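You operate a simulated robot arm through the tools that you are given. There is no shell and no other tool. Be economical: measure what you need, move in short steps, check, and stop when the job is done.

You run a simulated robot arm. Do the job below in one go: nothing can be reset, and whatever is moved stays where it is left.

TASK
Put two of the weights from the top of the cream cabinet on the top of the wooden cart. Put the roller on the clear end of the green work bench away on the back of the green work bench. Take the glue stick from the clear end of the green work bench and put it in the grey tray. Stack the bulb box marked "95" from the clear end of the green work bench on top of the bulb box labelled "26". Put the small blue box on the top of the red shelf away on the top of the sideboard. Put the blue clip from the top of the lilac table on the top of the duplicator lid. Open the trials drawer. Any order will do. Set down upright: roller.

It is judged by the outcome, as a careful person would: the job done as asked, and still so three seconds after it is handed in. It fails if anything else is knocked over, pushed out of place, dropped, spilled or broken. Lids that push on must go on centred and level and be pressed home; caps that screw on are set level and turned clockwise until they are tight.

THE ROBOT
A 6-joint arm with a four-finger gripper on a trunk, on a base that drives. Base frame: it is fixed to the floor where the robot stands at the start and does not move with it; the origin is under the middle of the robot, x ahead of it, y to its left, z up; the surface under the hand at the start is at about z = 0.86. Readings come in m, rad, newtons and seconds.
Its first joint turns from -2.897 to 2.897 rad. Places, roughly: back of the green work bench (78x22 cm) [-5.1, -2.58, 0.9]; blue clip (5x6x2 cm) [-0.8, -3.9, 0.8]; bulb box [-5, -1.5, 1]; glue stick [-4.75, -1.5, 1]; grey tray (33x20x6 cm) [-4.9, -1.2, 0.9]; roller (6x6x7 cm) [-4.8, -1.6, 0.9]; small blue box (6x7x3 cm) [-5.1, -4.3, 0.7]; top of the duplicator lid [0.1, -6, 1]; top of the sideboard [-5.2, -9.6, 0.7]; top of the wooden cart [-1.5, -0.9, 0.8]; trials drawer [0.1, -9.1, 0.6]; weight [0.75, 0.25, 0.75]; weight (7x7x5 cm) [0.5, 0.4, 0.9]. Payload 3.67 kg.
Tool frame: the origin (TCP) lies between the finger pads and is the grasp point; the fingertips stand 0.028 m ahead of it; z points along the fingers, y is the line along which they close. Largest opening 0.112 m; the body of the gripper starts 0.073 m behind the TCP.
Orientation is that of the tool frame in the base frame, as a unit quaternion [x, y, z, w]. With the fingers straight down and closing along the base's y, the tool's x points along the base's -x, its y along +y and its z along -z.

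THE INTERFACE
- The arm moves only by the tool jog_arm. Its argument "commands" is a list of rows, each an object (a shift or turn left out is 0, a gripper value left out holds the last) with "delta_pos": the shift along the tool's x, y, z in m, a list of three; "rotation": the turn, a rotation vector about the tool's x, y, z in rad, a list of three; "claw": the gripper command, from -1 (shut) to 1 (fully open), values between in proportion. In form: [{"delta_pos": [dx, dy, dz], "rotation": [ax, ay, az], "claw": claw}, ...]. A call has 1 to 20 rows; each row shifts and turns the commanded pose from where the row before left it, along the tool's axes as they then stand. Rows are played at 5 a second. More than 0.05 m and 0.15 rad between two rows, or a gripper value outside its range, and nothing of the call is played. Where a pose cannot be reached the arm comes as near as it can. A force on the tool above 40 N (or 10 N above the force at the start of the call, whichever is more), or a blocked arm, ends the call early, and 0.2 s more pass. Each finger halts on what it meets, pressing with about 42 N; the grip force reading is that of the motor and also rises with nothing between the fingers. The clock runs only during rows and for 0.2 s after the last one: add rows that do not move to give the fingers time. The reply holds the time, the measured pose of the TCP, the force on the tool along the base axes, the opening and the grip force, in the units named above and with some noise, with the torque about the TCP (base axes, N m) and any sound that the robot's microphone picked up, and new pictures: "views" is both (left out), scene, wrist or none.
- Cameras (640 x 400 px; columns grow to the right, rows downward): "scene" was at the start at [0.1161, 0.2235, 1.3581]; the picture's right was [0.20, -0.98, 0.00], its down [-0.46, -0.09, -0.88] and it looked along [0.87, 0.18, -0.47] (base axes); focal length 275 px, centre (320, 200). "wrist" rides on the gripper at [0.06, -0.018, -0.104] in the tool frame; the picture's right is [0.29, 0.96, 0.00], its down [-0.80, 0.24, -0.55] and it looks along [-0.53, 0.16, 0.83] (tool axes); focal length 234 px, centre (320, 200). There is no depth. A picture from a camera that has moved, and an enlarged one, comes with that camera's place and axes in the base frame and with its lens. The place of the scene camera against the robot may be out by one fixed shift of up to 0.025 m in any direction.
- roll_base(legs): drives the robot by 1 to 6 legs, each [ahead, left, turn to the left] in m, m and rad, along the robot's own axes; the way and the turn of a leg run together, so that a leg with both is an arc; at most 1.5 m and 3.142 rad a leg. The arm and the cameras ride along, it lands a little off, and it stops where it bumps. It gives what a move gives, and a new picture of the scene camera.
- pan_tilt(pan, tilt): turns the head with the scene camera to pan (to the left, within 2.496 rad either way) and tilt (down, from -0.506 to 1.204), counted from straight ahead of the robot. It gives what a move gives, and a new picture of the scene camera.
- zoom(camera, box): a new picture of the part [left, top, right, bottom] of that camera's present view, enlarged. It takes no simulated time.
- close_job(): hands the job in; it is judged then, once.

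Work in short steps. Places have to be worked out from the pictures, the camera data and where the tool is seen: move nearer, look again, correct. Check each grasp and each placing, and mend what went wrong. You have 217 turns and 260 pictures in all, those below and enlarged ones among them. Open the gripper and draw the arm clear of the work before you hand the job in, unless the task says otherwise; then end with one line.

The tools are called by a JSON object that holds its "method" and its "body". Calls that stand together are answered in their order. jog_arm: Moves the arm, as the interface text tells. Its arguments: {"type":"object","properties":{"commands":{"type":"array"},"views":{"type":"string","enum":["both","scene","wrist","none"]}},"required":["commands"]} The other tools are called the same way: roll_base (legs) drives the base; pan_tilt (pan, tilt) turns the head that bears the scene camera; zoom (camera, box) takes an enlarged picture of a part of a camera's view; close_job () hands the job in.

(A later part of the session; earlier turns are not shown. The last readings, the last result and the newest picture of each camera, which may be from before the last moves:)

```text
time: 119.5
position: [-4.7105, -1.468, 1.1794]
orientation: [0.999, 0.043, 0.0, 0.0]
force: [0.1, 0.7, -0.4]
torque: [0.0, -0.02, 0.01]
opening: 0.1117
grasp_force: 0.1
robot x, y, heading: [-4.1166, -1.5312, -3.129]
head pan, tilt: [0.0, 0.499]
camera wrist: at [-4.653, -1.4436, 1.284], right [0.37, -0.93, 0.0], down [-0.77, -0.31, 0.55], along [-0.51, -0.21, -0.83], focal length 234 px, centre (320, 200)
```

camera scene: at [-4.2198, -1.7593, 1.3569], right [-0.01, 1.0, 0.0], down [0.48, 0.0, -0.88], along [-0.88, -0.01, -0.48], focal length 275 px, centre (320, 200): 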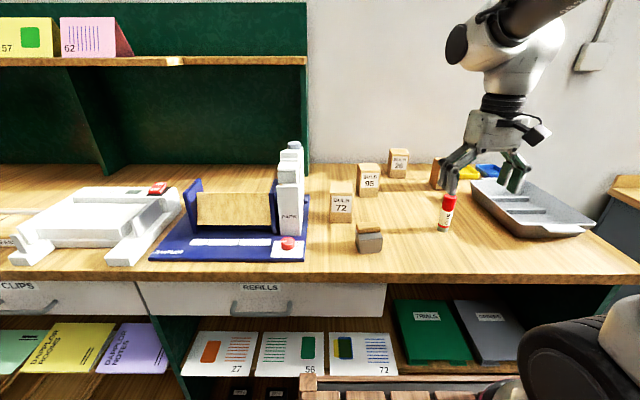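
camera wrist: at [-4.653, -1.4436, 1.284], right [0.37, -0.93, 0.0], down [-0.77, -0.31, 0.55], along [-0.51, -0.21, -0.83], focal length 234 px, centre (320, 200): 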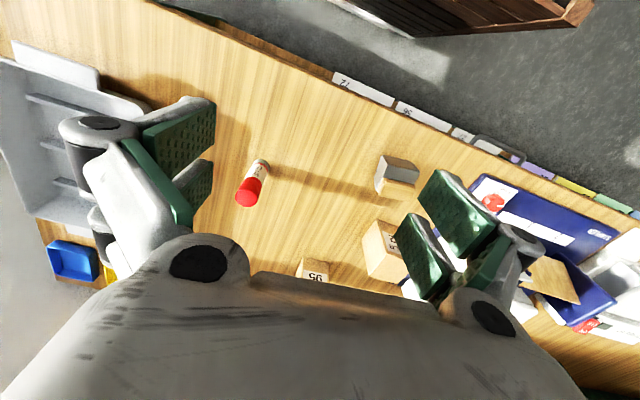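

Glue stick is at ≈(-4.86, -1.415), top z ≈1.0. I'll move above it and descend partway.

{"method": "jog_arm", "body": {"commands": [{"delta_pos": [-0.036, -0.0165, 0]}, {"delta_pos": [-0.036, -0.0165, 0]}, {"delta_pos": [-0.036, -0.0165, 0]}, {"delta_pos": [-0.037, -0.0165, 0]}, {"delta_pos": [0, 0, 0.03]}, {"delta_pos": [0, 0, 0.04]}, {}]}}

```text
time: 121.1
position: [-4.8613, -1.4141, 1.1088]
orientation: [0.999, 0.045, 0.0, 0.0]
force: [0.3, -0.2, -0.7]
torque: [-0.02, 0.0, -0.04]
opening: 0.1119
grasp_force: 0.1
robot x, y, heading: [-4.1163, -1.5339, -3.135]
head pan, tilt: [0.0, 0.499]
camera scene: at [-4.2197, -1.7593, 1.3569], right [-0.01, 1.0, 0.0], down [0.48, 0.0, -0.88], along [-0.88, -0.01, -0.48], focal length 275 px, centre (320, 200)
camera wrist: at [-4.8033, -1.3902, 1.2134], right [0.37, -0.93, 0.0], down [-0.77, -0.31, 0.55], along [-0.51, -0.21, -0.83], focal length 234 px, centre (320, 200)
```

scene: 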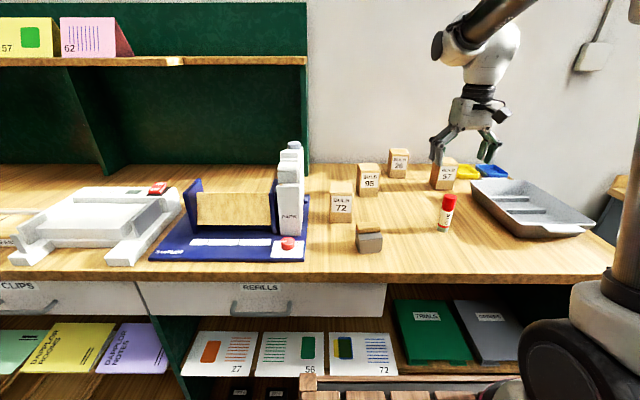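
wrist: 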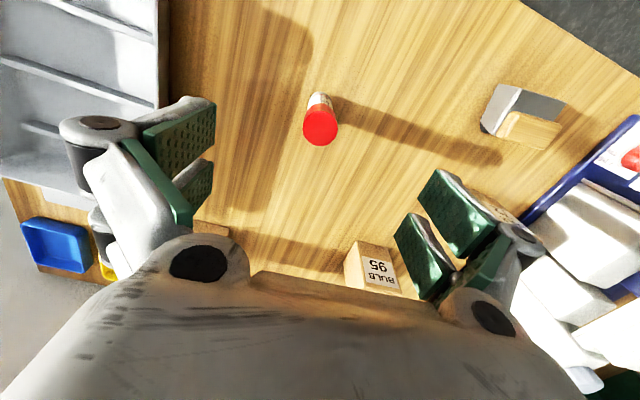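

Aligned. Descend and grip the glue stick.

{"method": "jog_arm", "body": {"commands": [{"delta_pos": [0, 0, 0.04]}, {"delta_pos": [0, 0, 0.04]}, {"delta_pos": [0, 0, 0.04]}, {"delta_pos": [0, 0, 0.035]}, {}, {"claw": -1}, {"claw": -1}, {"claw": -1}, {"claw": -1}, {"claw": -1}, {"delta_pos": [0, 0, -0.005]}, {"delta_pos": [0, 0, -0.015]}, {"delta_pos": [0, 0, -0.03]}, {"delta_pos": [0, 0, -0.03]}, {"delta_pos": [0, 0, -0.04]}, {}]}}

```text
time: 124.5
position: [-4.8595, -1.414, 1.0723]
orientation: [0.999, 0.044, 0.0, 0.0]
force: [-0.5, 0.3, -1.0]
torque: [0.02, 0.03, -0.01]
opening: 0.0258
grasp_force: 41.4
robot x, y, heading: [-4.1209, -1.5333, -3.132]
head pan, tilt: [0.0, 0.499]
camera scene: at [-4.2198, -1.7593, 1.3569], right [-0.01, 1.0, 0.0], down [0.48, 0.0, -0.88], along [-0.88, -0.01, -0.48], focal length 275 px, centre (320, 200)
camera wrist: at [-4.8025, -1.39, 1.1779], right [0.37, -0.93, 0.0], down [-0.77, -0.31, 0.55], along [-0.51, -0.21, -0.83], focal length 234 px, centre (320, 200)
```

scene: 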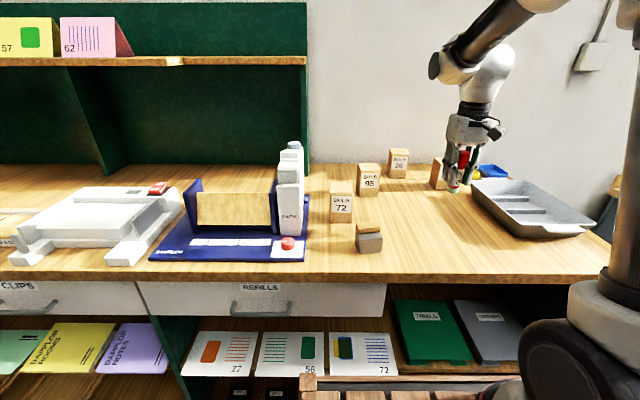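
wrist: 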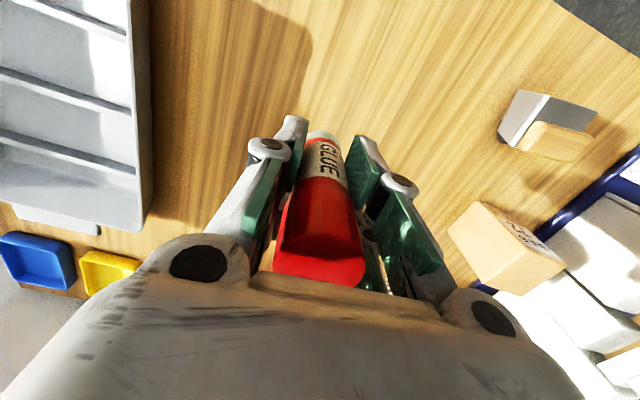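

Glue stick is held. I'll move over the tray to look inside it.

{"method": "jog_arm", "body": {"commands": [{"delta_pos": [0, 0, -0.03]}, {"delta_pos": [-0.0044, -0.043, 0]}, {"delta_pos": [-0.0044, -0.043, 0]}, {"delta_pos": [-0.0044, -0.043, 0]}, {"delta_pos": [-0.0044, -0.043, 0]}, {"delta_pos": [-0.0044, -0.043, 0]}, {}]}}

{"method": "zoom", "body": {"camera": "scene", "box": [430, 130, 630, 255]}}

```text
time: 126.1
position: [-4.9007, -1.2024, 1.1053]
orientation: [0.999, 0.045, 0.0, 0.0]
force: [0.3, 0.5, -0.6]
torque: [-0.01, 0.03, -0.01]
opening: 0.0258
grasp_force: 41.7
robot x, y, heading: [-4.1167, -1.5366, -3.132]
head pan, tilt: [0.0, 0.499]
camera scene: at [-4.2197, -1.7593, 1.3569], right [-0.01, 1.0, 0.0], down [0.48, 0.0, -0.88], along [-0.88, -0.01, -0.48], focal length 275 px, centre (320, 200)
camera wrist: at [-4.8431, -1.1773, 1.2093], right [0.37, -0.93, 0.0], down [-0.77, -0.31, 0.55], along [-0.51, -0.21, -0.83], focal length 234 px, centre (320, 200)
```

scene: 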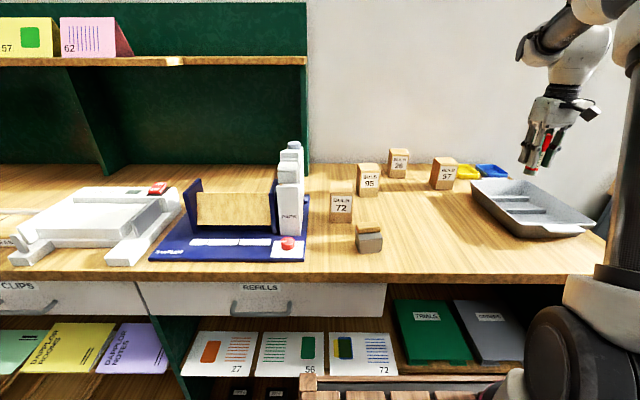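
wrist: 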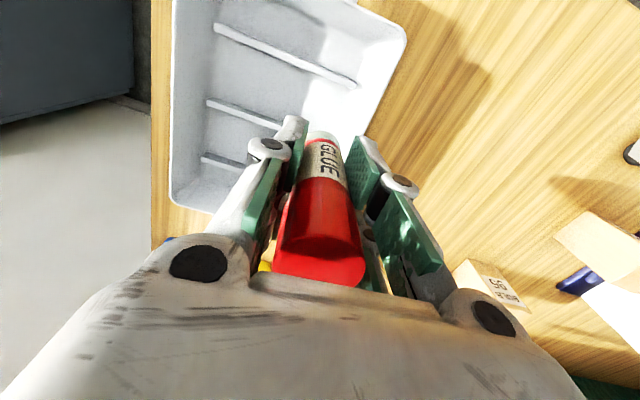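

```text
3.20 times, centred on (530, 192) of scene
camera zoom: at [-4.2197, -1.7593, 1.3569], right [-0.01, 1.0, 0.0], down [0.48, 0.0, -0.88], along [-0.88, -0.01, -0.48], focal length 879 px, centre (-352, 224)
```

zoom: 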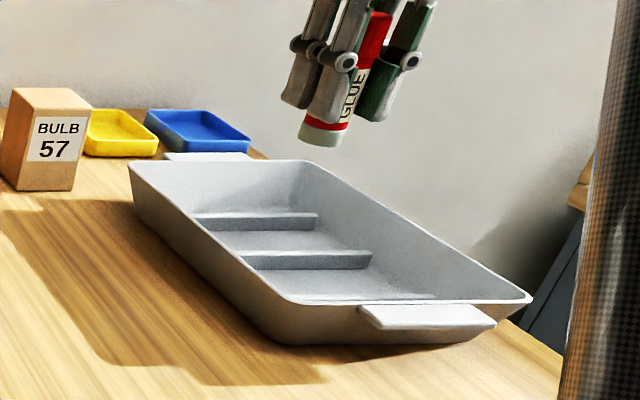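

Middle compartment is centred about (-4.91, -1.14). I'll shift over it and lower towards the tray floor.

{"method": "jog_arm", "body": {"commands": [{"delta_pos": [-0.002, -0.032, 0]}, {"delta_pos": [-0.002, -0.032, 0]}, {"delta_pos": [0, 0, 0.04]}, {"delta_pos": [0, 0, 0.04]}, {"delta_pos": [0, 0, 0.03]}, {}]}}

{"method": "zoom", "body": {"camera": "scene", "box": [430, 130, 630, 255]}}

```text
time: 127.5
position: [-4.912, -1.1362, 0.9939]
orientation: [0.999, 0.045, 0.0, 0.0]
force: [0.6, 0.3, -0.7]
torque: [0.05, 0.03, 0.0]
opening: 0.0259
grasp_force: 42.1
robot x, y, heading: [-4.1151, -1.533, -3.131]
head pan, tilt: [0.0, 0.499]
camera scene: at [-4.2197, -1.7593, 1.3569], right [-0.01, 1.0, 0.0], down [0.48, 0.0, -0.88], along [-0.88, -0.01, -0.48], focal length 275 px, centre (320, 200)
camera wrist: at [-4.8537, -1.1135, 1.0981], right [0.37, -0.93, 0.0], down [-0.77, -0.31, 0.55], along [-0.51, -0.21, -0.83], focal length 234 px, centre (320, 200)
```

scene: 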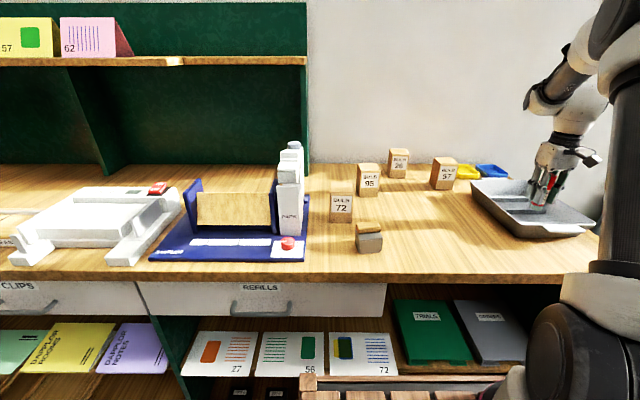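
wrist: 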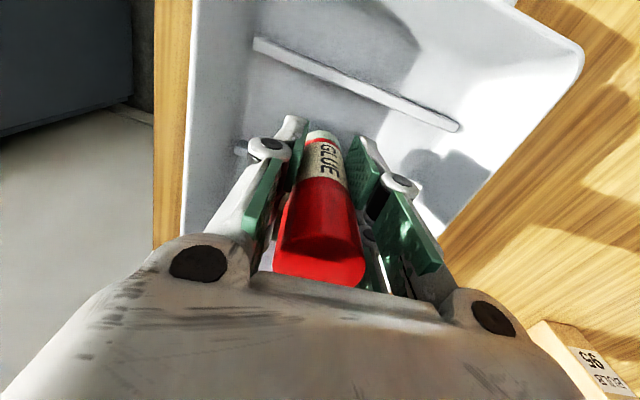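

```text
3.20 times, centred on (530, 192) of scene
camera zoom: at [-4.2197, -1.7593, 1.3569], right [-0.01, 1.0, 0.0], down [0.48, 0.0, -0.88], along [-0.88, -0.01, -0.48], focal length 879 px, centre (-352, 224)
```

zoom: 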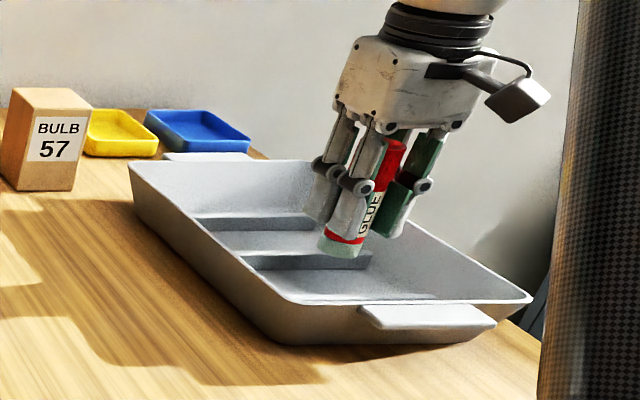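

The glue is centred between ridges. I'll lower in small steps to contact.

{"method": "jog_arm", "body": {"commands": [{"delta_pos": [0, 0, 0.008]}, {"delta_pos": [0, 0, 0.005]}, {"delta_pos": [0, 0, 0.004]}, {}], "views": "none"}}

{"method": "jog_arm", "body": {"commands": [{"delta_pos": [0, 0, 0.004]}, {}], "views": "none"}}

{"method": "jog_arm", "body": {"commands": [{"delta_pos": [0, 0, 0.004]}, {}], "views": "none"}}

```text
time: 128.5
position: [-4.911, -1.1379, 0.977]
orientation: [0.999, 0.045, -0.001, 0.0]
force: [-0.2, -0.3, -0.5]
torque: [-0.02, -0.03, 0.04]
opening: 0.0261
grasp_force: 42.0
robot x, y, heading: [-4.1144, -1.5375, -3.133]
head pan, tilt: [0.0, 0.499]
```

```text
time: 129.1
position: [-4.9125, -1.1387, 0.9723]
orientation: [0.999, 0.044, 0.0, -0.001]
force: [0.2, -0.7, -1.2]
torque: [-0.02, 0.03, 0.0]
opening: 0.026
grasp_force: 42.0
robot x, y, heading: [-4.1144, -1.5291, -3.133]
head pan, tilt: [0.0, 0.499]
```

```text
time: 129.7
position: [-4.9105, -1.1377, 0.9673]
orientation: [0.999, 0.045, 0.0, -0.001]
force: [-0.1, 0.1, -1.3]
torque: [0.0, 0.0, -0.01]
opening: 0.0261
grasp_force: 42.1
robot x, y, heading: [-4.1126, -1.5368, -3.134]
head pan, tilt: [0.0, 0.499]
```

Not yet in contact; continue a few millimetres.

{"method": "jog_arm", "body": {"commands": [{"delta_pos": [0, 0, 0.004]}, {}], "views": "none"}}

{"method": "jog_arm", "body": {"commands": [{"delta_pos": [0, 0, 0.003]}, {}], "views": "none"}}

{"method": "jog_arm", "body": {"commands": [{"delta_pos": [0, 0, 0.002]}, {}], "views": "wrist"}}

```text
time: 130.3
position: [-4.9116, -1.1384, 0.9638]
orientation: [0.999, 0.045, 0.0, 0.0]
force: [0.6, 0.0, -1.0]
torque: [0.02, 0.02, -0.03]
opening: 0.026
grasp_force: 41.6
robot x, y, heading: [-4.1207, -1.5354, -3.132]
head pan, tilt: [0.0, 0.499]
```

```text
time: 130.9
position: [-4.9109, -1.1377, 0.9616]
orientation: [0.999, 0.044, 0.001, 0.0]
force: [-0.4, 0.1, -1.3]
torque: [0.01, 0.03, -0.02]
opening: 0.0258
grasp_force: 42.4
robot x, y, heading: [-4.1173, -1.5353, -3.131]
head pan, tilt: [0.0, 0.499]
```

```text
time: 131.5
position: [-4.9112, -1.1375, 0.9583]
orientation: [0.999, 0.045, 0.0, 0.0]
force: [-0.4, 0.4, 0.0]
torque: [0.01, 0.01, 0.04]
opening: 0.0258
grasp_force: 41.7
robot x, y, heading: [-4.1153, -1.5318, -3.129]
head pan, tilt: [0.0, 0.499]
camera wrist: at [-4.8537, -1.1138, 1.0642], right [0.37, -0.93, 0.0], down [-0.77, -0.31, 0.55], along [-0.51, -0.21, -0.83], focal length 234 px, centre (320, 200)
```

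wrist: 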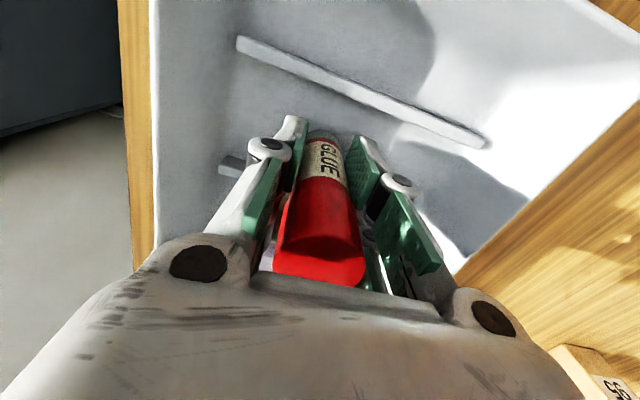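

Just at the floor. One more small step, then release gently and rise.

{"method": "jog_arm", "body": {"commands": [{"delta_pos": [0, 0, 0.0015]}, {}, {"claw": -0.4}, {"claw": -0.3}, {"claw": -0.2}, {"claw": -0.1}, {"claw": 0}, {"delta_pos": [0, 0, -0.01]}, {"delta_pos": [0, 0, -0.03]}, {"delta_pos": [0, 0, -0.05]}, {"delta_pos": [0, 0, -0.05]}, {"delta_pos": [0, 0, -0.03]}, {}], "views": "both"}}

```text
time: 134.3
position: [-4.9107, -1.1389, 1.1297]
orientation: [0.999, 0.045, 0.0, 0.0]
force: [0.3, -0.1, 0.0]
torque: [0.02, 0.01, 0.01]
opening: 0.0562
grasp_force: 0.0
robot x, y, heading: [-4.117, -1.5312, -3.135]
head pan, tilt: [0.0, 0.499]
camera scene: at [-4.2198, -1.7593, 1.3569], right [-0.01, 1.0, 0.0], down [0.48, 0.0, -0.88], along [-0.88, -0.01, -0.48], focal length 275 px, centre (320, 200)
camera wrist: at [-4.8541, -1.1143, 1.2343], right [0.37, -0.93, 0.0], down [-0.77, -0.31, 0.55], along [-0.51, -0.21, -0.83], focal length 234 px, centre (320, 200)
```

scene: 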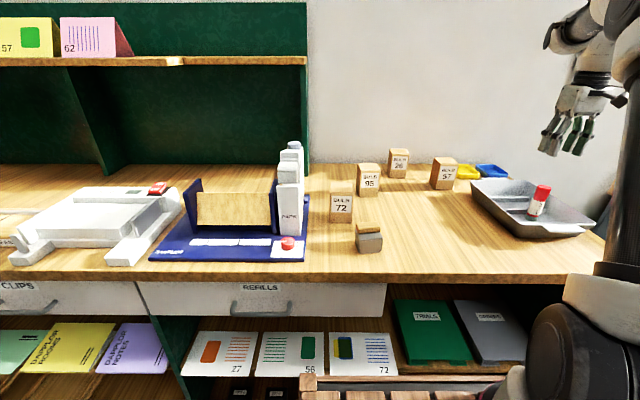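
wrist: 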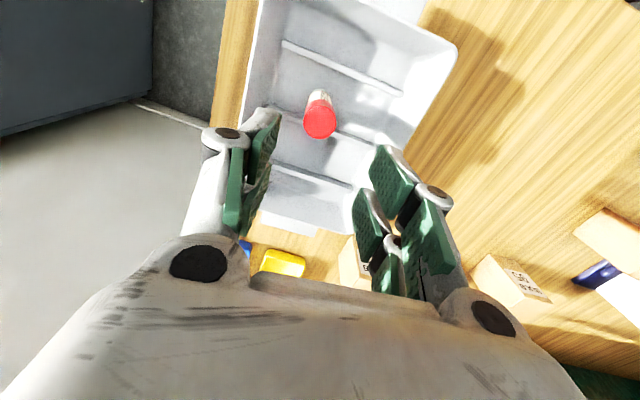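

Glue stick stands in the tray. I now look down to judge the gap between deck and bench, since box 26 is at the far back.

{"method": "pan_tilt", "body": {"pan": -0.2, "tilt": 1.0}}

```text
time: 135.2
position: [-4.9108, -1.1374, 1.1297]
orientation: [0.999, 0.045, 0.0, 0.0]
force: [-0.1, 1.2, -0.3]
torque: [0.0, 0.0, 0.03]
opening: 0.0561
grasp_force: 0.0
robot x, y, heading: [-4.113, -1.536, -3.13]
head pan, tilt: [-0.201, 1.0]
camera scene: at [-4.1972, -1.7452, 1.3158], right [0.19, 0.98, 0.0], down [0.83, -0.16, -0.54], along [-0.53, 0.1, -0.84], focal length 275 px, centre (320, 200)
```

scene: 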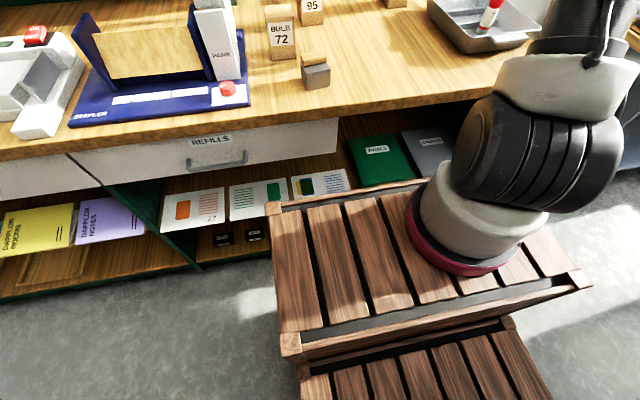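

The arm may reach further than feared. I'll move toward box 95 for a wrist look.

{"method": "jog_arm", "body": {"commands": [{"delta_pos": [-0.0139, 0.0445, -0.005], "claw": 1}, {"delta_pos": [-0.0139, 0.0445, 0]}, {"delta_pos": [-0.0139, 0.0445, 0]}, {"delta_pos": [-0.0139, 0.0445, 0]}, {"delta_pos": [-0.0139, 0.0445, 0]}, {"delta_pos": [-0.0139, 0.0445, 0]}, {"delta_pos": [-0.0139, 0.0445, 0]}, {"delta_pos": [-0.0139, 0.0445, 0]}, {"delta_pos": [-0.0139, 0.0445, 0]}, {}], "views": "wrist"}}

{"method": "pan_tilt", "body": {"pan": 0.0, "tilt": 0.6}}

```text
time: 137.4
position: [-4.9989, -1.5498, 1.1342]
orientation: [0.999, 0.045, 0.0, 0.001]
force: [0.4, 0.0, -0.1]
torque: [-0.03, -0.02, -0.02]
opening: 0.1121
grasp_force: 0.0
robot x, y, heading: [-4.1191, -1.5329, -3.132]
head pan, tilt: [-0.201, 1.0]
camera wrist: at [-4.9426, -1.5255, 1.2378], right [0.37, -0.93, 0.0], down [-0.77, -0.31, 0.55], along [-0.51, -0.21, -0.83], focal length 234 px, centre (320, 200)
```

wrist: 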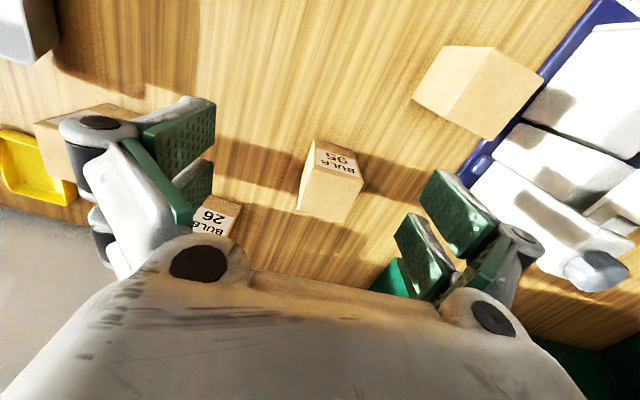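

```text
time: 138.3
position: [-4.999, -1.5492, 1.1335]
orientation: [0.999, 0.045, 0.0, 0.0]
force: [0.3, 0.2, 0.2]
torque: [0.01, 0.0, -0.02]
opening: 0.1123
grasp_force: 0.0
robot x, y, heading: [-4.117, -1.5338, -3.132]
head pan, tilt: [0.0, 0.6]
camera scene: at [-4.2171, -1.7593, 1.3477], right [-0.01, 1.0, 0.0], down [0.57, 0.0, -0.82], along [-0.82, -0.01, -0.57], focal length 275 px, centre (320, 200)
```

scene: 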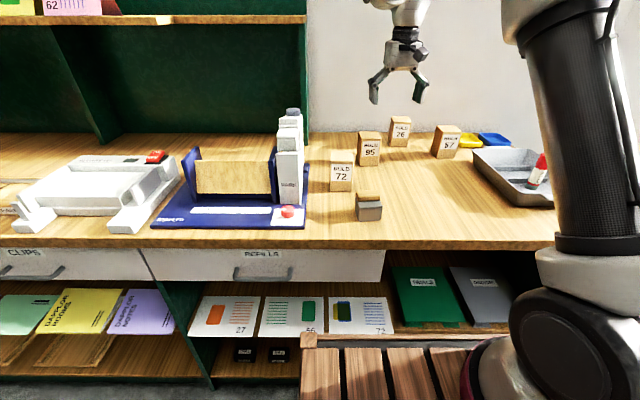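

{"method": "zoom", "body": {"camera": "wrist", "box": [160, 110, 400, 260]}}

```text
2.67 times, centred on (280, 185) of wrist
camera zoom: at [-4.9425, -1.525, 1.2379], right [0.37, -0.93, 0.0], down [-0.77, -0.31, 0.55], along [-0.51, -0.21, -0.83], focal length 624 px, centre (427, 240)
```

zoom: 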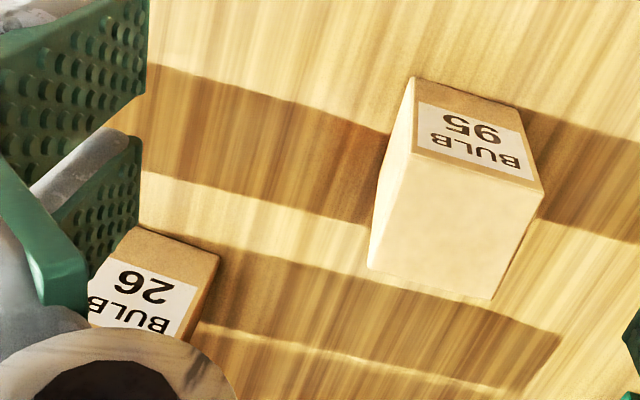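

Box 95 is ~6.5 cm square, 9.5 cm tall, centre (-5.088,-1.60); box 26 centre ≈(-5.253,-1.455), close to the wall. I'll use a tool tilted forward 0.3 rad so the wrist stays off the wall.

{"method": "jog_arm", "body": {"commands": [{"rotation": [0, 0, 0.09]}, {"delta_pos": [-0.035, 0.025, 0]}, {"delta_pos": [-0.035, 0.025, 0]}, {"rotation": [0, -0.15, 0]}, {"rotation": [0, -0.15, 0]}, {}, {}], "views": "both"}}

```text
time: 139.9
position: [-5.0701, -1.5986, 1.1333]
orientation: [0.989, -0.001, -0.149, -0.001]
force: [0.2, -0.2, 0.9]
torque: [0.02, 0.02, -0.02]
opening: 0.112
grasp_force: 0.1
robot x, y, heading: [-4.1155, -1.5308, -3.134]
head pan, tilt: [0.0, 0.6]
camera scene: at [-4.2172, -1.7594, 1.3478], right [-0.01, 1.0, 0.0], down [0.56, 0.0, -0.82], along [-0.82, -0.01, -0.57], focal length 275 px, centre (320, 200)
camera wrist: at [-4.983, -1.5798, 1.215], right [0.27, -0.96, -0.09], down [-0.6, -0.24, 0.76], along [-0.75, -0.16, -0.64], focal length 234 px, centre (320, 200)
```

scene: 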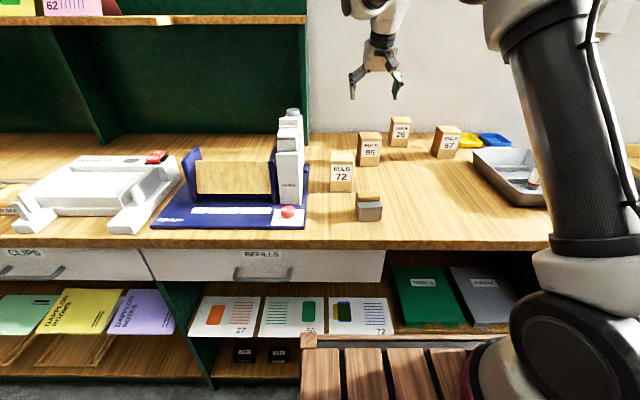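
wrist: 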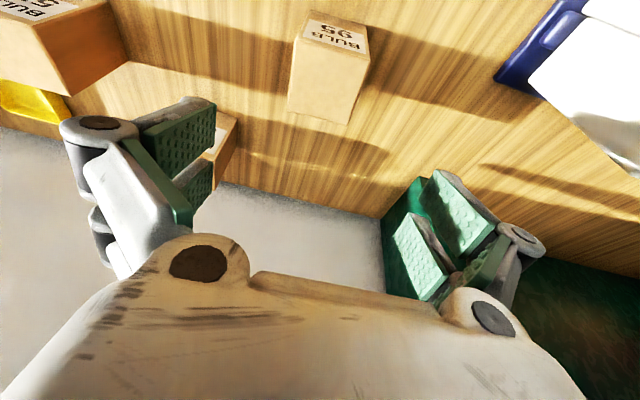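

Aligned with box 95. Descend straight down along base z and grip it.

{"method": "jog_arm", "body": {"commands": [{"delta_pos": [0.0042, 0, 0.0406]}, {"delta_pos": [0.0118, 0, 0.0382]}, {"delta_pos": [0.0118, 0, 0.0382]}, {"delta_pos": [0.0118, 0, 0.0382]}, {"delta_pos": [0.0074, 0, 0.0239]}, {}, {"claw": -1}, {"claw": -1}, {"claw": -1}, {"claw": -1}, {}], "views": "both"}}

```text
time: 142.3
position: [-5.0772, -1.5992, 0.9508]
orientation: [0.989, -0.001, -0.151, 0.0]
force: [3.0, 0.0, 18.9]
torque: [0.05, -0.25, 0.02]
opening: 0.0759
grasp_force: 42.2
robot x, y, heading: [-4.1183, -1.5335, -3.136]
head pan, tilt: [0.0, 0.6]
camera scene: at [-4.2163, -1.7593, 1.3479], right [-0.01, 1.0, 0.0], down [0.56, 0.0, -0.83], along [-0.83, -0.01, -0.56], focal length 275 px, centre (320, 200)
camera wrist: at [-4.99, -1.5795, 1.0324], right [0.27, -0.96, -0.09], down [-0.6, -0.24, 0.77], along [-0.75, -0.16, -0.64], focal length 234 px, centre (320, 200)
```

scene: 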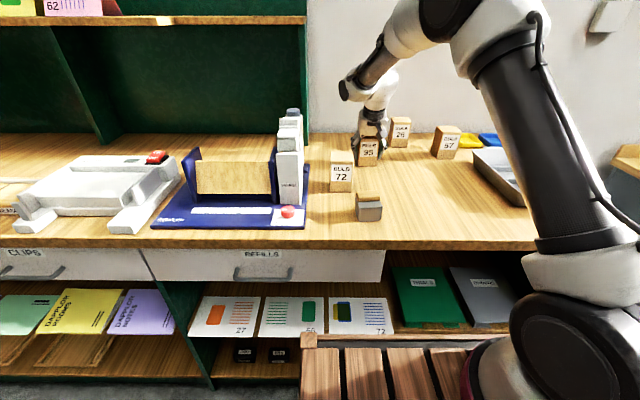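
wrist: 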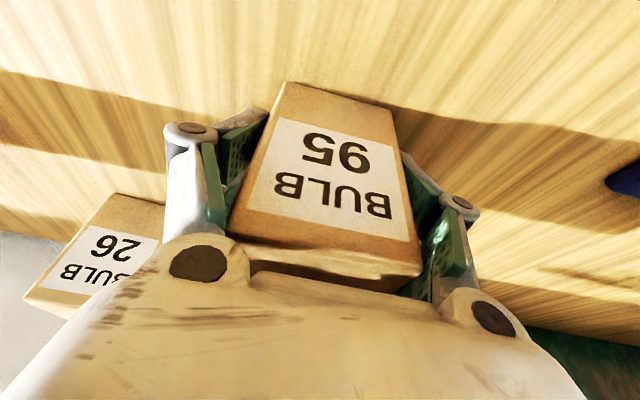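

The palm is touching the box top (19 N); I'll open, rise 1.5 cm, and regrip.

{"method": "jog_arm", "body": {"commands": [{"claw": 1}, {"claw": 1}, {"claw": 1}, {"delta_pos": [-0.0044, 0, -0.0143]}, {}, {"claw": -1}, {"claw": -1}, {"claw": -1}, {"claw": -1}, {}], "views": "wrist"}}

```text
time: 144.5
position: [-5.0775, -1.5977, 0.964]
orientation: [0.989, -0.001, -0.149, 0.0]
force: [-1.2, 0.2, 5.1]
torque: [0.16, -0.02, 0.04]
opening: 0.0644
grasp_force: 42.2
robot x, y, heading: [-4.1176, -1.5336, -3.131]
head pan, tilt: [0.0, 0.6]
camera wrist: at [-4.9906, -1.5792, 1.0464], right [0.27, -0.96, -0.09], down [-0.6, -0.24, 0.76], along [-0.75, -0.16, -0.64], focal length 234 px, centre (320, 200)
```

wrist: 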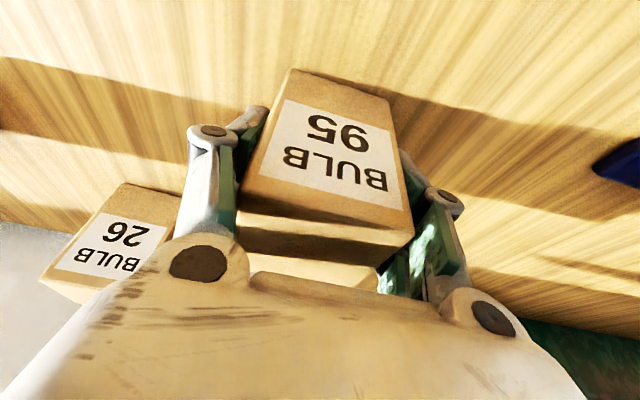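

Gripped at 64 mm. Lift slowly and check.

{"method": "jog_arm", "body": {"commands": [{"delta_pos": [-0.0015, 0, -0.0048]}, {"delta_pos": [-0.003, 0, -0.0096]}, {"delta_pos": [-0.0059, 0, -0.0191]}, {"delta_pos": [-0.0059, 0, -0.0191]}, {"delta_pos": [-0.0059, 0, -0.0191]}, {"delta_pos": [-0.0059, 0, -0.0191]}, {"delta_pos": [-0.0089, 0, -0.0287]}, {"delta_pos": [-0.0089, 0, -0.0287]}, {}], "views": "both"}}

```text
time: 146.5
position: [-5.0792, -1.5992, 1.1192]
orientation: [0.989, 0.0, -0.149, 0.0]
force: [-0.4, -0.5, -1.3]
torque: [0.01, -0.03, -0.02]
opening: 0.0643
grasp_force: 41.7
robot x, y, heading: [-4.1121, -1.5331, -3.136]
head pan, tilt: [0.0, 0.6]
camera scene: at [-4.2172, -1.7594, 1.3478], right [-0.01, 1.0, 0.0], down [0.57, 0.0, -0.82], along [-0.82, -0.01, -0.57], focal length 275 px, centre (320, 200)
camera wrist: at [-4.9911, -1.5799, 1.2009], right [0.27, -0.96, -0.09], down [-0.6, -0.24, 0.76], along [-0.75, -0.16, -0.64], focal length 234 px, centre (320, 200)
```

scene: 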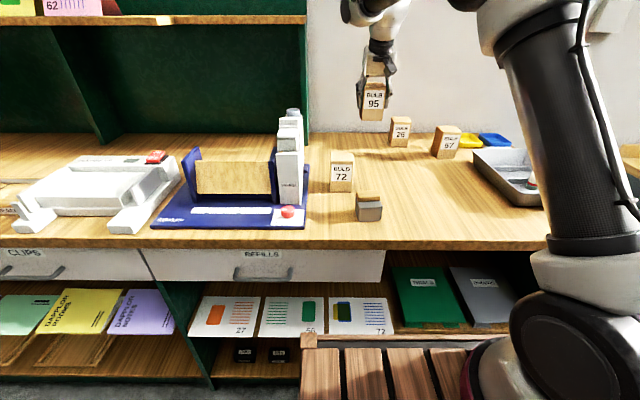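
wrist: 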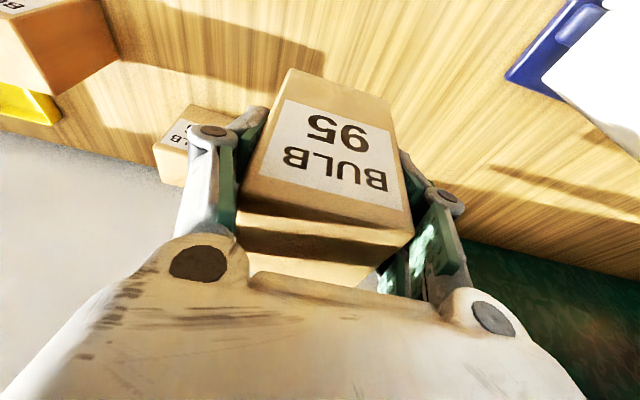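

The box is level and held well (about 10.8 cm tall). I'll carry it over box 26 and look.

{"method": "jog_arm", "body": {"commands": [{"delta_pos": [-0.0311, -0.0289, 0.0096]}, {"delta_pos": [-0.0311, -0.0289, 0.0096]}, {"delta_pos": [-0.0311, -0.0289, 0.0096]}, {"delta_pos": [-0.0311, -0.0289, 0.0096]}, {"delta_pos": [-0.0311, -0.0289, 0.0096]}, {}], "views": "wrist"}}

{"method": "zoom", "body": {"camera": "scene", "box": [340, 60, 500, 160]}}

```text
time: 147.9
position: [-5.2019, -1.4495, 1.1031]
orientation: [0.989, -0.001, -0.148, 0.0]
force: [-0.1, 0.2, -1.0]
torque: [0.01, 0.01, 0.0]
opening: 0.0641
grasp_force: 41.6
out of reach, approached as far as the arm can: row 4, 5
robot x, y, heading: [-4.1178, -1.532, -3.135]
head pan, tilt: [0.0, 0.6]
camera wrist: at [-5.1151, -1.4308, 1.1856], right [0.27, -0.96, -0.09], down [-0.6, -0.24, 0.76], along [-0.75, -0.16, -0.64], focal length 234 px, centre (320, 200)
```

wrist: 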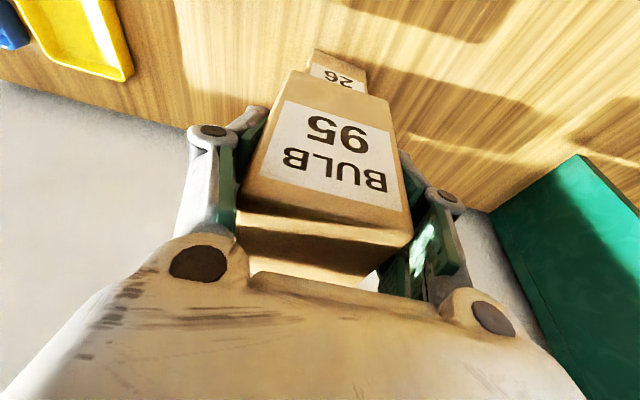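

```text
4.00 times, centred on (420, 110) of scene
camera zoom: at [-4.2173, -1.7593, 1.3478], right [-0.01, 1.0, 0.0], down [0.57, 0.0, -0.82], along [-0.82, -0.01, -0.57], focal length 1098 px, centre (-80, 560)
```

zoom: 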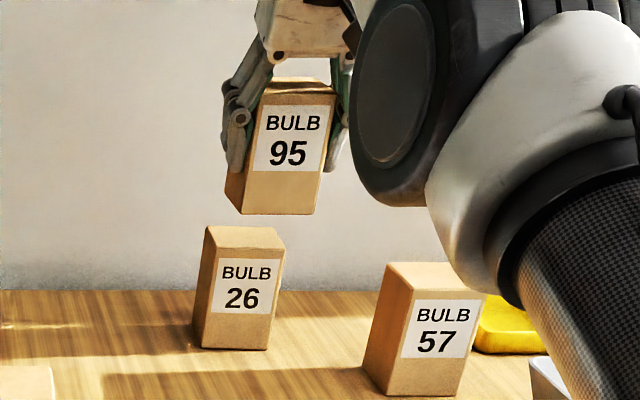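

Reach limit hit at x=-5.20. I'll retract 7 cm, drive the base forward 8 cm, then continue.

{"method": "jog_arm", "body": {"commands": [{"delta_pos": [0.0334, 0, -0.0103]}, {"delta_pos": [0.0334, 0, -0.0103]}, {}], "views": "none"}}

{"method": "roll_base", "body": {"legs": [[0.08, 0, 0]]}}

```text
time: 148.7
position: [-5.1321, -1.4495, 1.1041]
orientation: [0.989, 0.0, -0.15, 0.001]
force: [0.2, -0.2, -1.2]
torque: [0.0, -0.02, 0.0]
opening: 0.0643
grasp_force: 42.5
robot x, y, heading: [-4.1168, -1.5328, -3.132]
head pan, tilt: [0.0, 0.6]
```

```text
time: 149.8
position: [-5.2126, -1.451, 1.1034]
orientation: [0.989, 0.0, -0.15, 0.0]
force: [0.3, 0.4, -0.3]
torque: [0.01, 0.01, -0.02]
opening: 0.0639
grasp_force: 42.0
robot x, y, heading: [-4.1977, -1.5372, -3.13]
head pan, tilt: [0.0, 0.6]
camera scene: at [-4.2975, -1.76, 1.3478], right [-0.01, 1.0, 0.0], down [0.57, 0.0, -0.82], along [-0.82, -0.01, -0.57], focal length 275 px, centre (320, 200)
```

scene: 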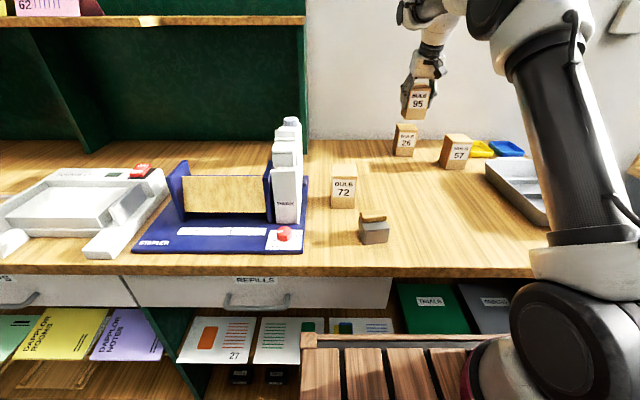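

Now view from the wrist and enlarged scene for alignment.

{"method": "jog_arm", "body": {"commands": [{"delta_pos": [-0.0, 0, 0]}], "views": "wrist"}}

{"method": "zoom", "body": {"camera": "scene", "box": [360, 70, 488, 166]}}

{"method": "zoom", "body": {"camera": "wrist", "box": [220, 0, 420, 125]}}

```text
time: 150.2
position: [-5.2136, -1.4515, 1.1029]
orientation: [0.989, -0.001, -0.149, -0.001]
force: [0.2, 0.3, -0.2]
torque: [0.01, -0.02, -0.02]
opening: 0.0643
grasp_force: 42.2
robot x, y, heading: [-4.1957, -1.5294, -3.139]
head pan, tilt: [0.0, 0.6]
camera wrist: at [-5.1255, -1.4321, 1.1863], right [0.27, -0.96, -0.09], down [-0.6, -0.24, 0.76], along [-0.75, -0.16, -0.64], focal length 234 px, centre (320, 200)
```

wrist: 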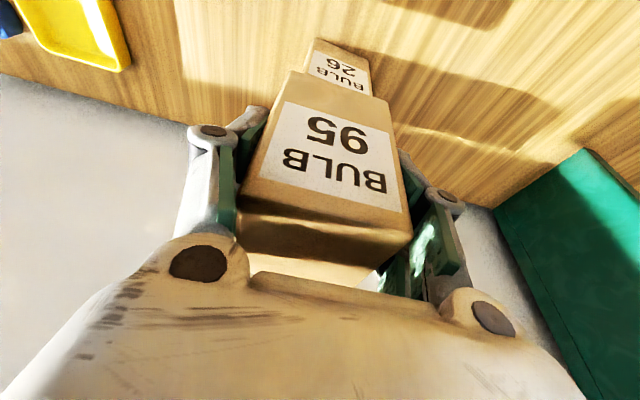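

```text
4.17 times, centred on (424, 118) of scene
camera zoom: at [-4.2974, -1.76, 1.3478], right [-0.01, 1.0, 0.0], down [0.57, 0.0, -0.82], along [-0.82, -0.01, -0.57], focal length 1144 px, centre (-113, 542)
```

zoom: 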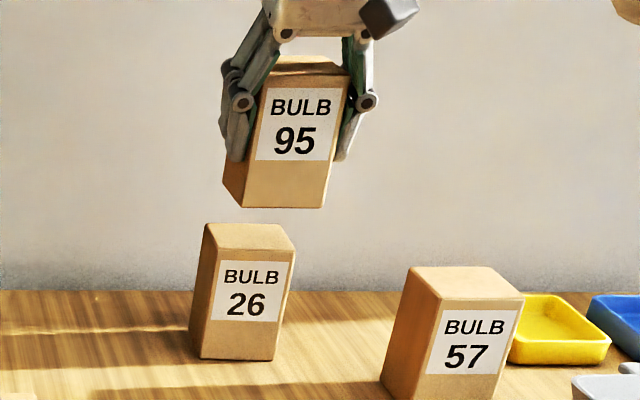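

```text
3.20 times, centred on (320, 62) of wrist
camera zoom: at [-5.1255, -1.4321, 1.1863], right [0.27, -0.96, -0.09], down [-0.6, -0.24, 0.76], along [-0.75, -0.16, -0.64], focal length 749 px, centre (320, 640)
```

zoom: 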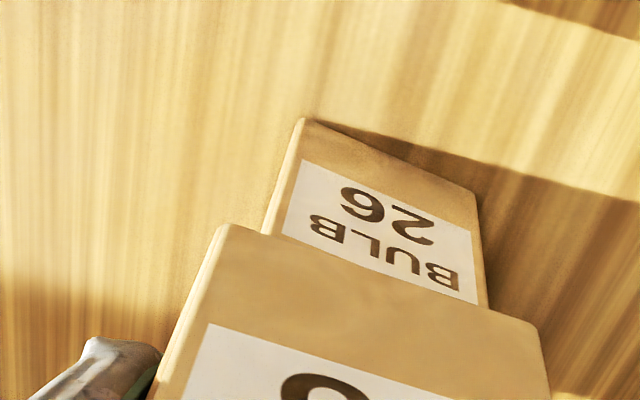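

Offsets needed: Δx≈-2 cm, Δy≈-0.7 cm. Apply, then lower near contact.

{"method": "jog_arm", "body": {"commands": [{"delta_pos": [-0.0196, 0.007, 0.006]}, {}, {"delta_pos": [0.0033, 0, 0.0105]}, {"delta_pos": [0.0033, 0, 0.0105]}, {}], "views": "wrist"}}

{"method": "zoom", "body": {"camera": "scene", "box": [360, 70, 488, 166]}}

{"method": "zoom", "body": {"camera": "wrist", "box": [220, 0, 420, 125]}}

```text
time: 151.4
position: [-5.2326, -1.4587, 1.0814]
orientation: [0.989, 0.0, -0.15, -0.001]
force: [0.2, -0.4, -1.0]
torque: [0.02, 0.0, -0.04]
opening: 0.0643
grasp_force: 42.0
robot x, y, heading: [-4.1961, -1.5354, -3.133]
head pan, tilt: [0.0, 0.6]
camera wrist: at [-5.1459, -1.4387, 1.164], right [0.27, -0.96, -0.09], down [-0.6, -0.24, 0.76], along [-0.75, -0.16, -0.64], focal length 234 px, centre (320, 200)
```

wrist: 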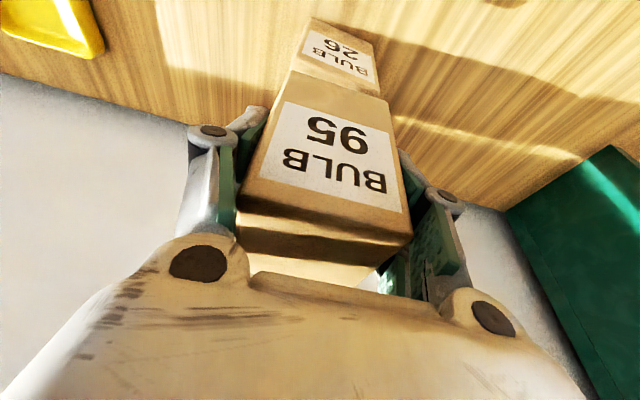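

```text
4.17 times, centred on (424, 118) of scene
camera zoom: at [-4.2974, -1.76, 1.3478], right [-0.01, 1.0, 0.0], down [0.57, 0.0, -0.82], along [-0.82, -0.01, -0.57], focal length 1144 px, centre (-113, 542)
```

zoom: 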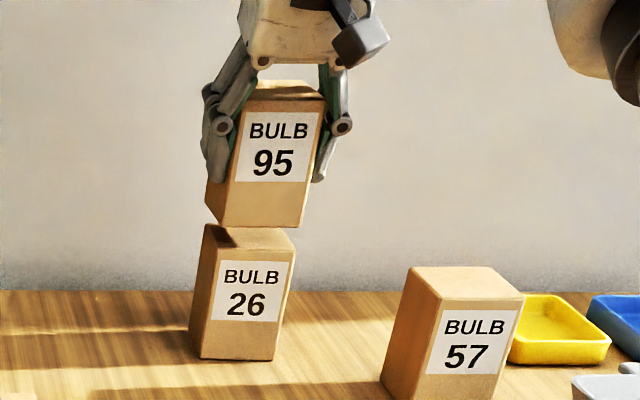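

```text
3.20 times, centred on (320, 62) of wrist
camera zoom: at [-5.1459, -1.4387, 1.164], right [0.27, -0.96, -0.09], down [-0.6, -0.24, 0.76], along [-0.75, -0.16, -0.64], focal length 749 px, centre (320, 640)
```

zoom: 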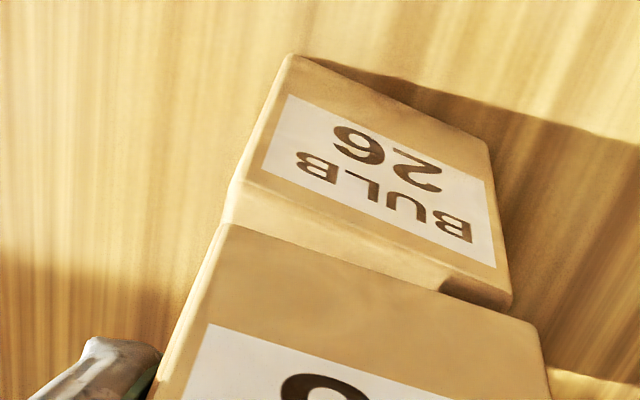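

Aligned within a few mm. Lower in small steps to contact.

{"method": "jog_arm", "body": {"commands": [{"delta_pos": [0.0018, 0, 0.0057]}, {}], "views": "none"}}

{"method": "jog_arm", "body": {"commands": [{"delta_pos": [0.0012, 0, 0.0038]}, {}], "views": "none"}}

{"method": "jog_arm", "body": {"commands": [{"delta_pos": [0.0009, 0, 0.0029]}, {}], "views": "wrist"}}

```text
time: 152.0
position: [-5.2333, -1.4581, 1.0755]
orientation: [0.989, -0.001, -0.149, 0.0]
force: [-0.1, 0.1, -0.5]
torque: [0.02, -0.02, 0.01]
opening: 0.0644
grasp_force: 42.2
robot x, y, heading: [-4.1952, -1.5325, -3.135]
head pan, tilt: [0.0, 0.6]
```

```text
time: 152.6
position: [-5.2327, -1.458, 1.0717]
orientation: [0.989, -0.001, -0.148, 0.0]
force: [0.3, 0.3, -0.3]
torque: [-0.01, -0.03, -0.04]
opening: 0.0644
grasp_force: 41.5
robot x, y, heading: [-4.1975, -1.5335, -3.136]
head pan, tilt: [0.0, 0.6]
```

```text
time: 153.2
position: [-5.2328, -1.457, 1.069]
orientation: [0.989, 0.0, -0.149, 0.0]
force: [0.3, 0.3, -0.3]
torque: [-0.01, -0.03, 0.01]
opening: 0.0642
grasp_force: 42.7
robot x, y, heading: [-4.1979, -1.5337, -3.128]
head pan, tilt: [0.0, 0.6]
camera wrist: at [-5.1457, -1.4391, 1.1511], right [0.27, -0.96, -0.09], down [-0.6, -0.24, 0.76], along [-0.75, -0.16, -0.64], focal length 234 px, centre (320, 200)
```

wrist: 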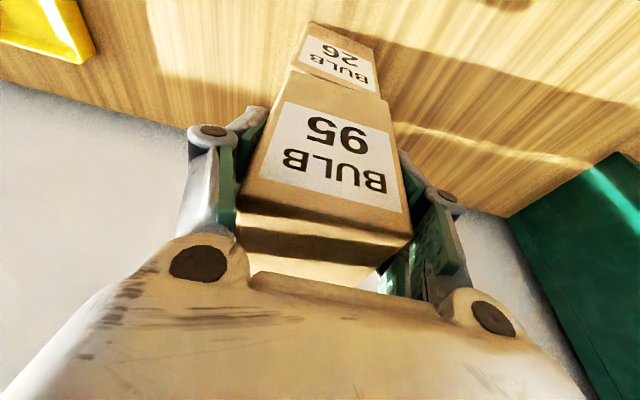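

{"method": "jog_arm", "body": {"commands": [{"delta_pos": [0.0009, 0, 0.0029]}, {}], "views": "none"}}

{"method": "jog_arm", "body": {"commands": [{"delta_pos": [0.0009, 0, 0.0029]}, {}], "views": "none"}}

{"method": "zoom", "body": {"camera": "scene", "box": [360, 70, 488, 166]}}

```text
time: 153.8
position: [-5.2325, -1.458, 1.0651]
orientation: [0.989, 0.0, -0.15, 0.0]
force: [0.3, -0.3, -0.2]
torque: [-0.03, 0.02, 0.01]
opening: 0.0643
grasp_force: 42.2
robot x, y, heading: [-4.1968, -1.5346, -3.129]
head pan, tilt: [0.0, 0.6]
```

```text
time: 154.4
position: [-5.233, -1.4577, 1.0639]
orientation: [0.989, -0.001, -0.15, 0.0]
force: [0.0, -0.4, 5.3]
torque: [0.02, 0.06, -0.01]
opening: 0.0644
grasp_force: 41.8
robot x, y, heading: [-4.1953, -1.5375, -3.129]
head pan, tilt: [0.0, 0.6]
```

```text
4.17 times, centred on (424, 118) of scene
camera zoom: at [-4.2972, -1.7601, 1.3478], right [-0.01, 1.0, 0.0], down [0.56, 0.0, -0.83], along [-0.83, -0.01, -0.56], focal length 1144 px, centre (-113, 542)
```

zoom: 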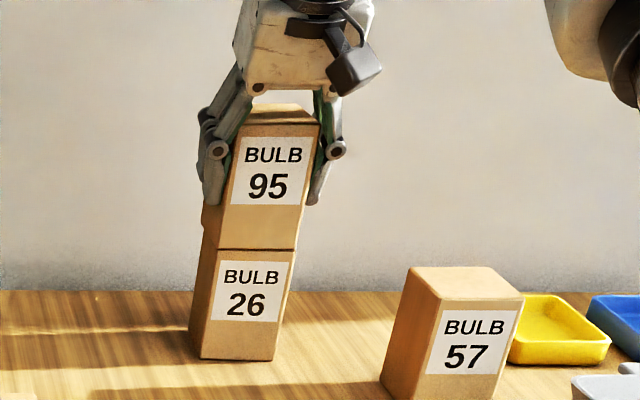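

Contact made (5 N), boxes aligned. Release slowly and withdraw along the tool axis.

{"method": "jog_arm", "body": {"commands": [{"claw": 0.3}, {"claw": 0.4}, {"claw": 0.6}, {"claw": 0.8}, {"claw": 0.8}, {"delta_pos": [0, 0, -0.02]}, {"delta_pos": [0, 0, -0.04]}, {"delta_pos": [0, 0, -0.04]}, {"delta_pos": [0.03, 0, -0.03]}, {"delta_pos": [0.04, 0, -0.0]}, {}], "views": "wrist"}}

{"method": "pan_tilt", "body": {"pan": 0.25, "tilt": 0.5}}

```text
time: 156.8
position: [-5.1267, -1.4582, 1.1666]
orientation: [0.989, -0.001, -0.15, 0.0]
force: [-0.4, -0.4, 0.2]
torque: [-0.01, -0.02, 0.02]
opening: 0.1009
grasp_force: 0.2
robot x, y, heading: [-4.1969, -1.538, -3.135]
head pan, tilt: [0.0, 0.6]
camera wrist: at [-5.039, -1.4391, 1.2484], right [0.27, -0.96, -0.09], down [-0.6, -0.24, 0.76], along [-0.75, -0.16, -0.64], focal length 234 px, centre (320, 200)
```

wrist: 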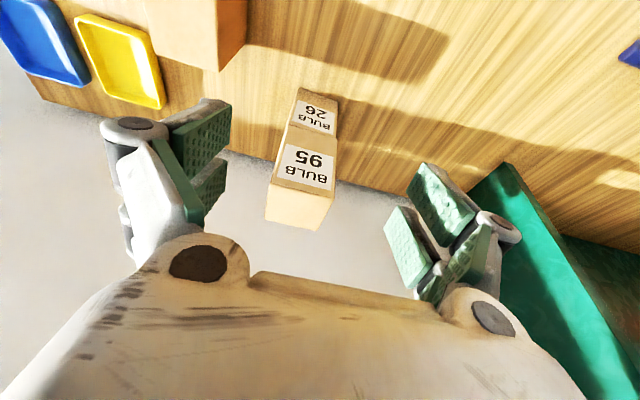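

```text
time: 157.5
position: [-5.1264, -1.4562, 1.1665]
orientation: [0.989, -0.001, -0.149, 0.0]
force: [-0.4, 0.1, -0.7]
torque: [0.02, 0.02, -0.01]
opening: 0.1007
grasp_force: 0.1
robot x, y, heading: [-4.1974, -1.5338, -3.13]
head pan, tilt: [0.25, 0.499]
camera scene: at [-4.297, -1.7824, 1.3568], right [-0.25, 0.97, 0.0], down [0.46, 0.12, -0.88], along [-0.85, -0.22, -0.48], focal length 275 px, centre (320, 200)
```

scene: 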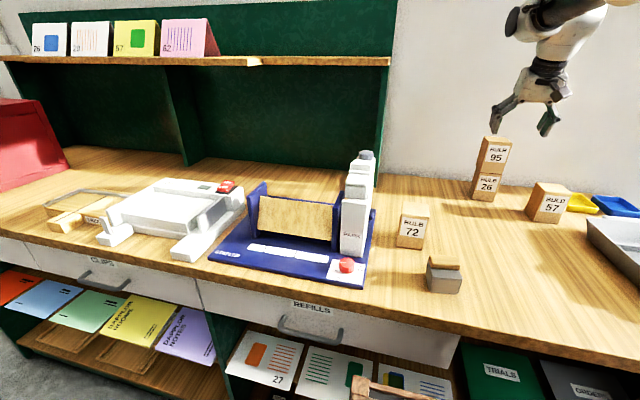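

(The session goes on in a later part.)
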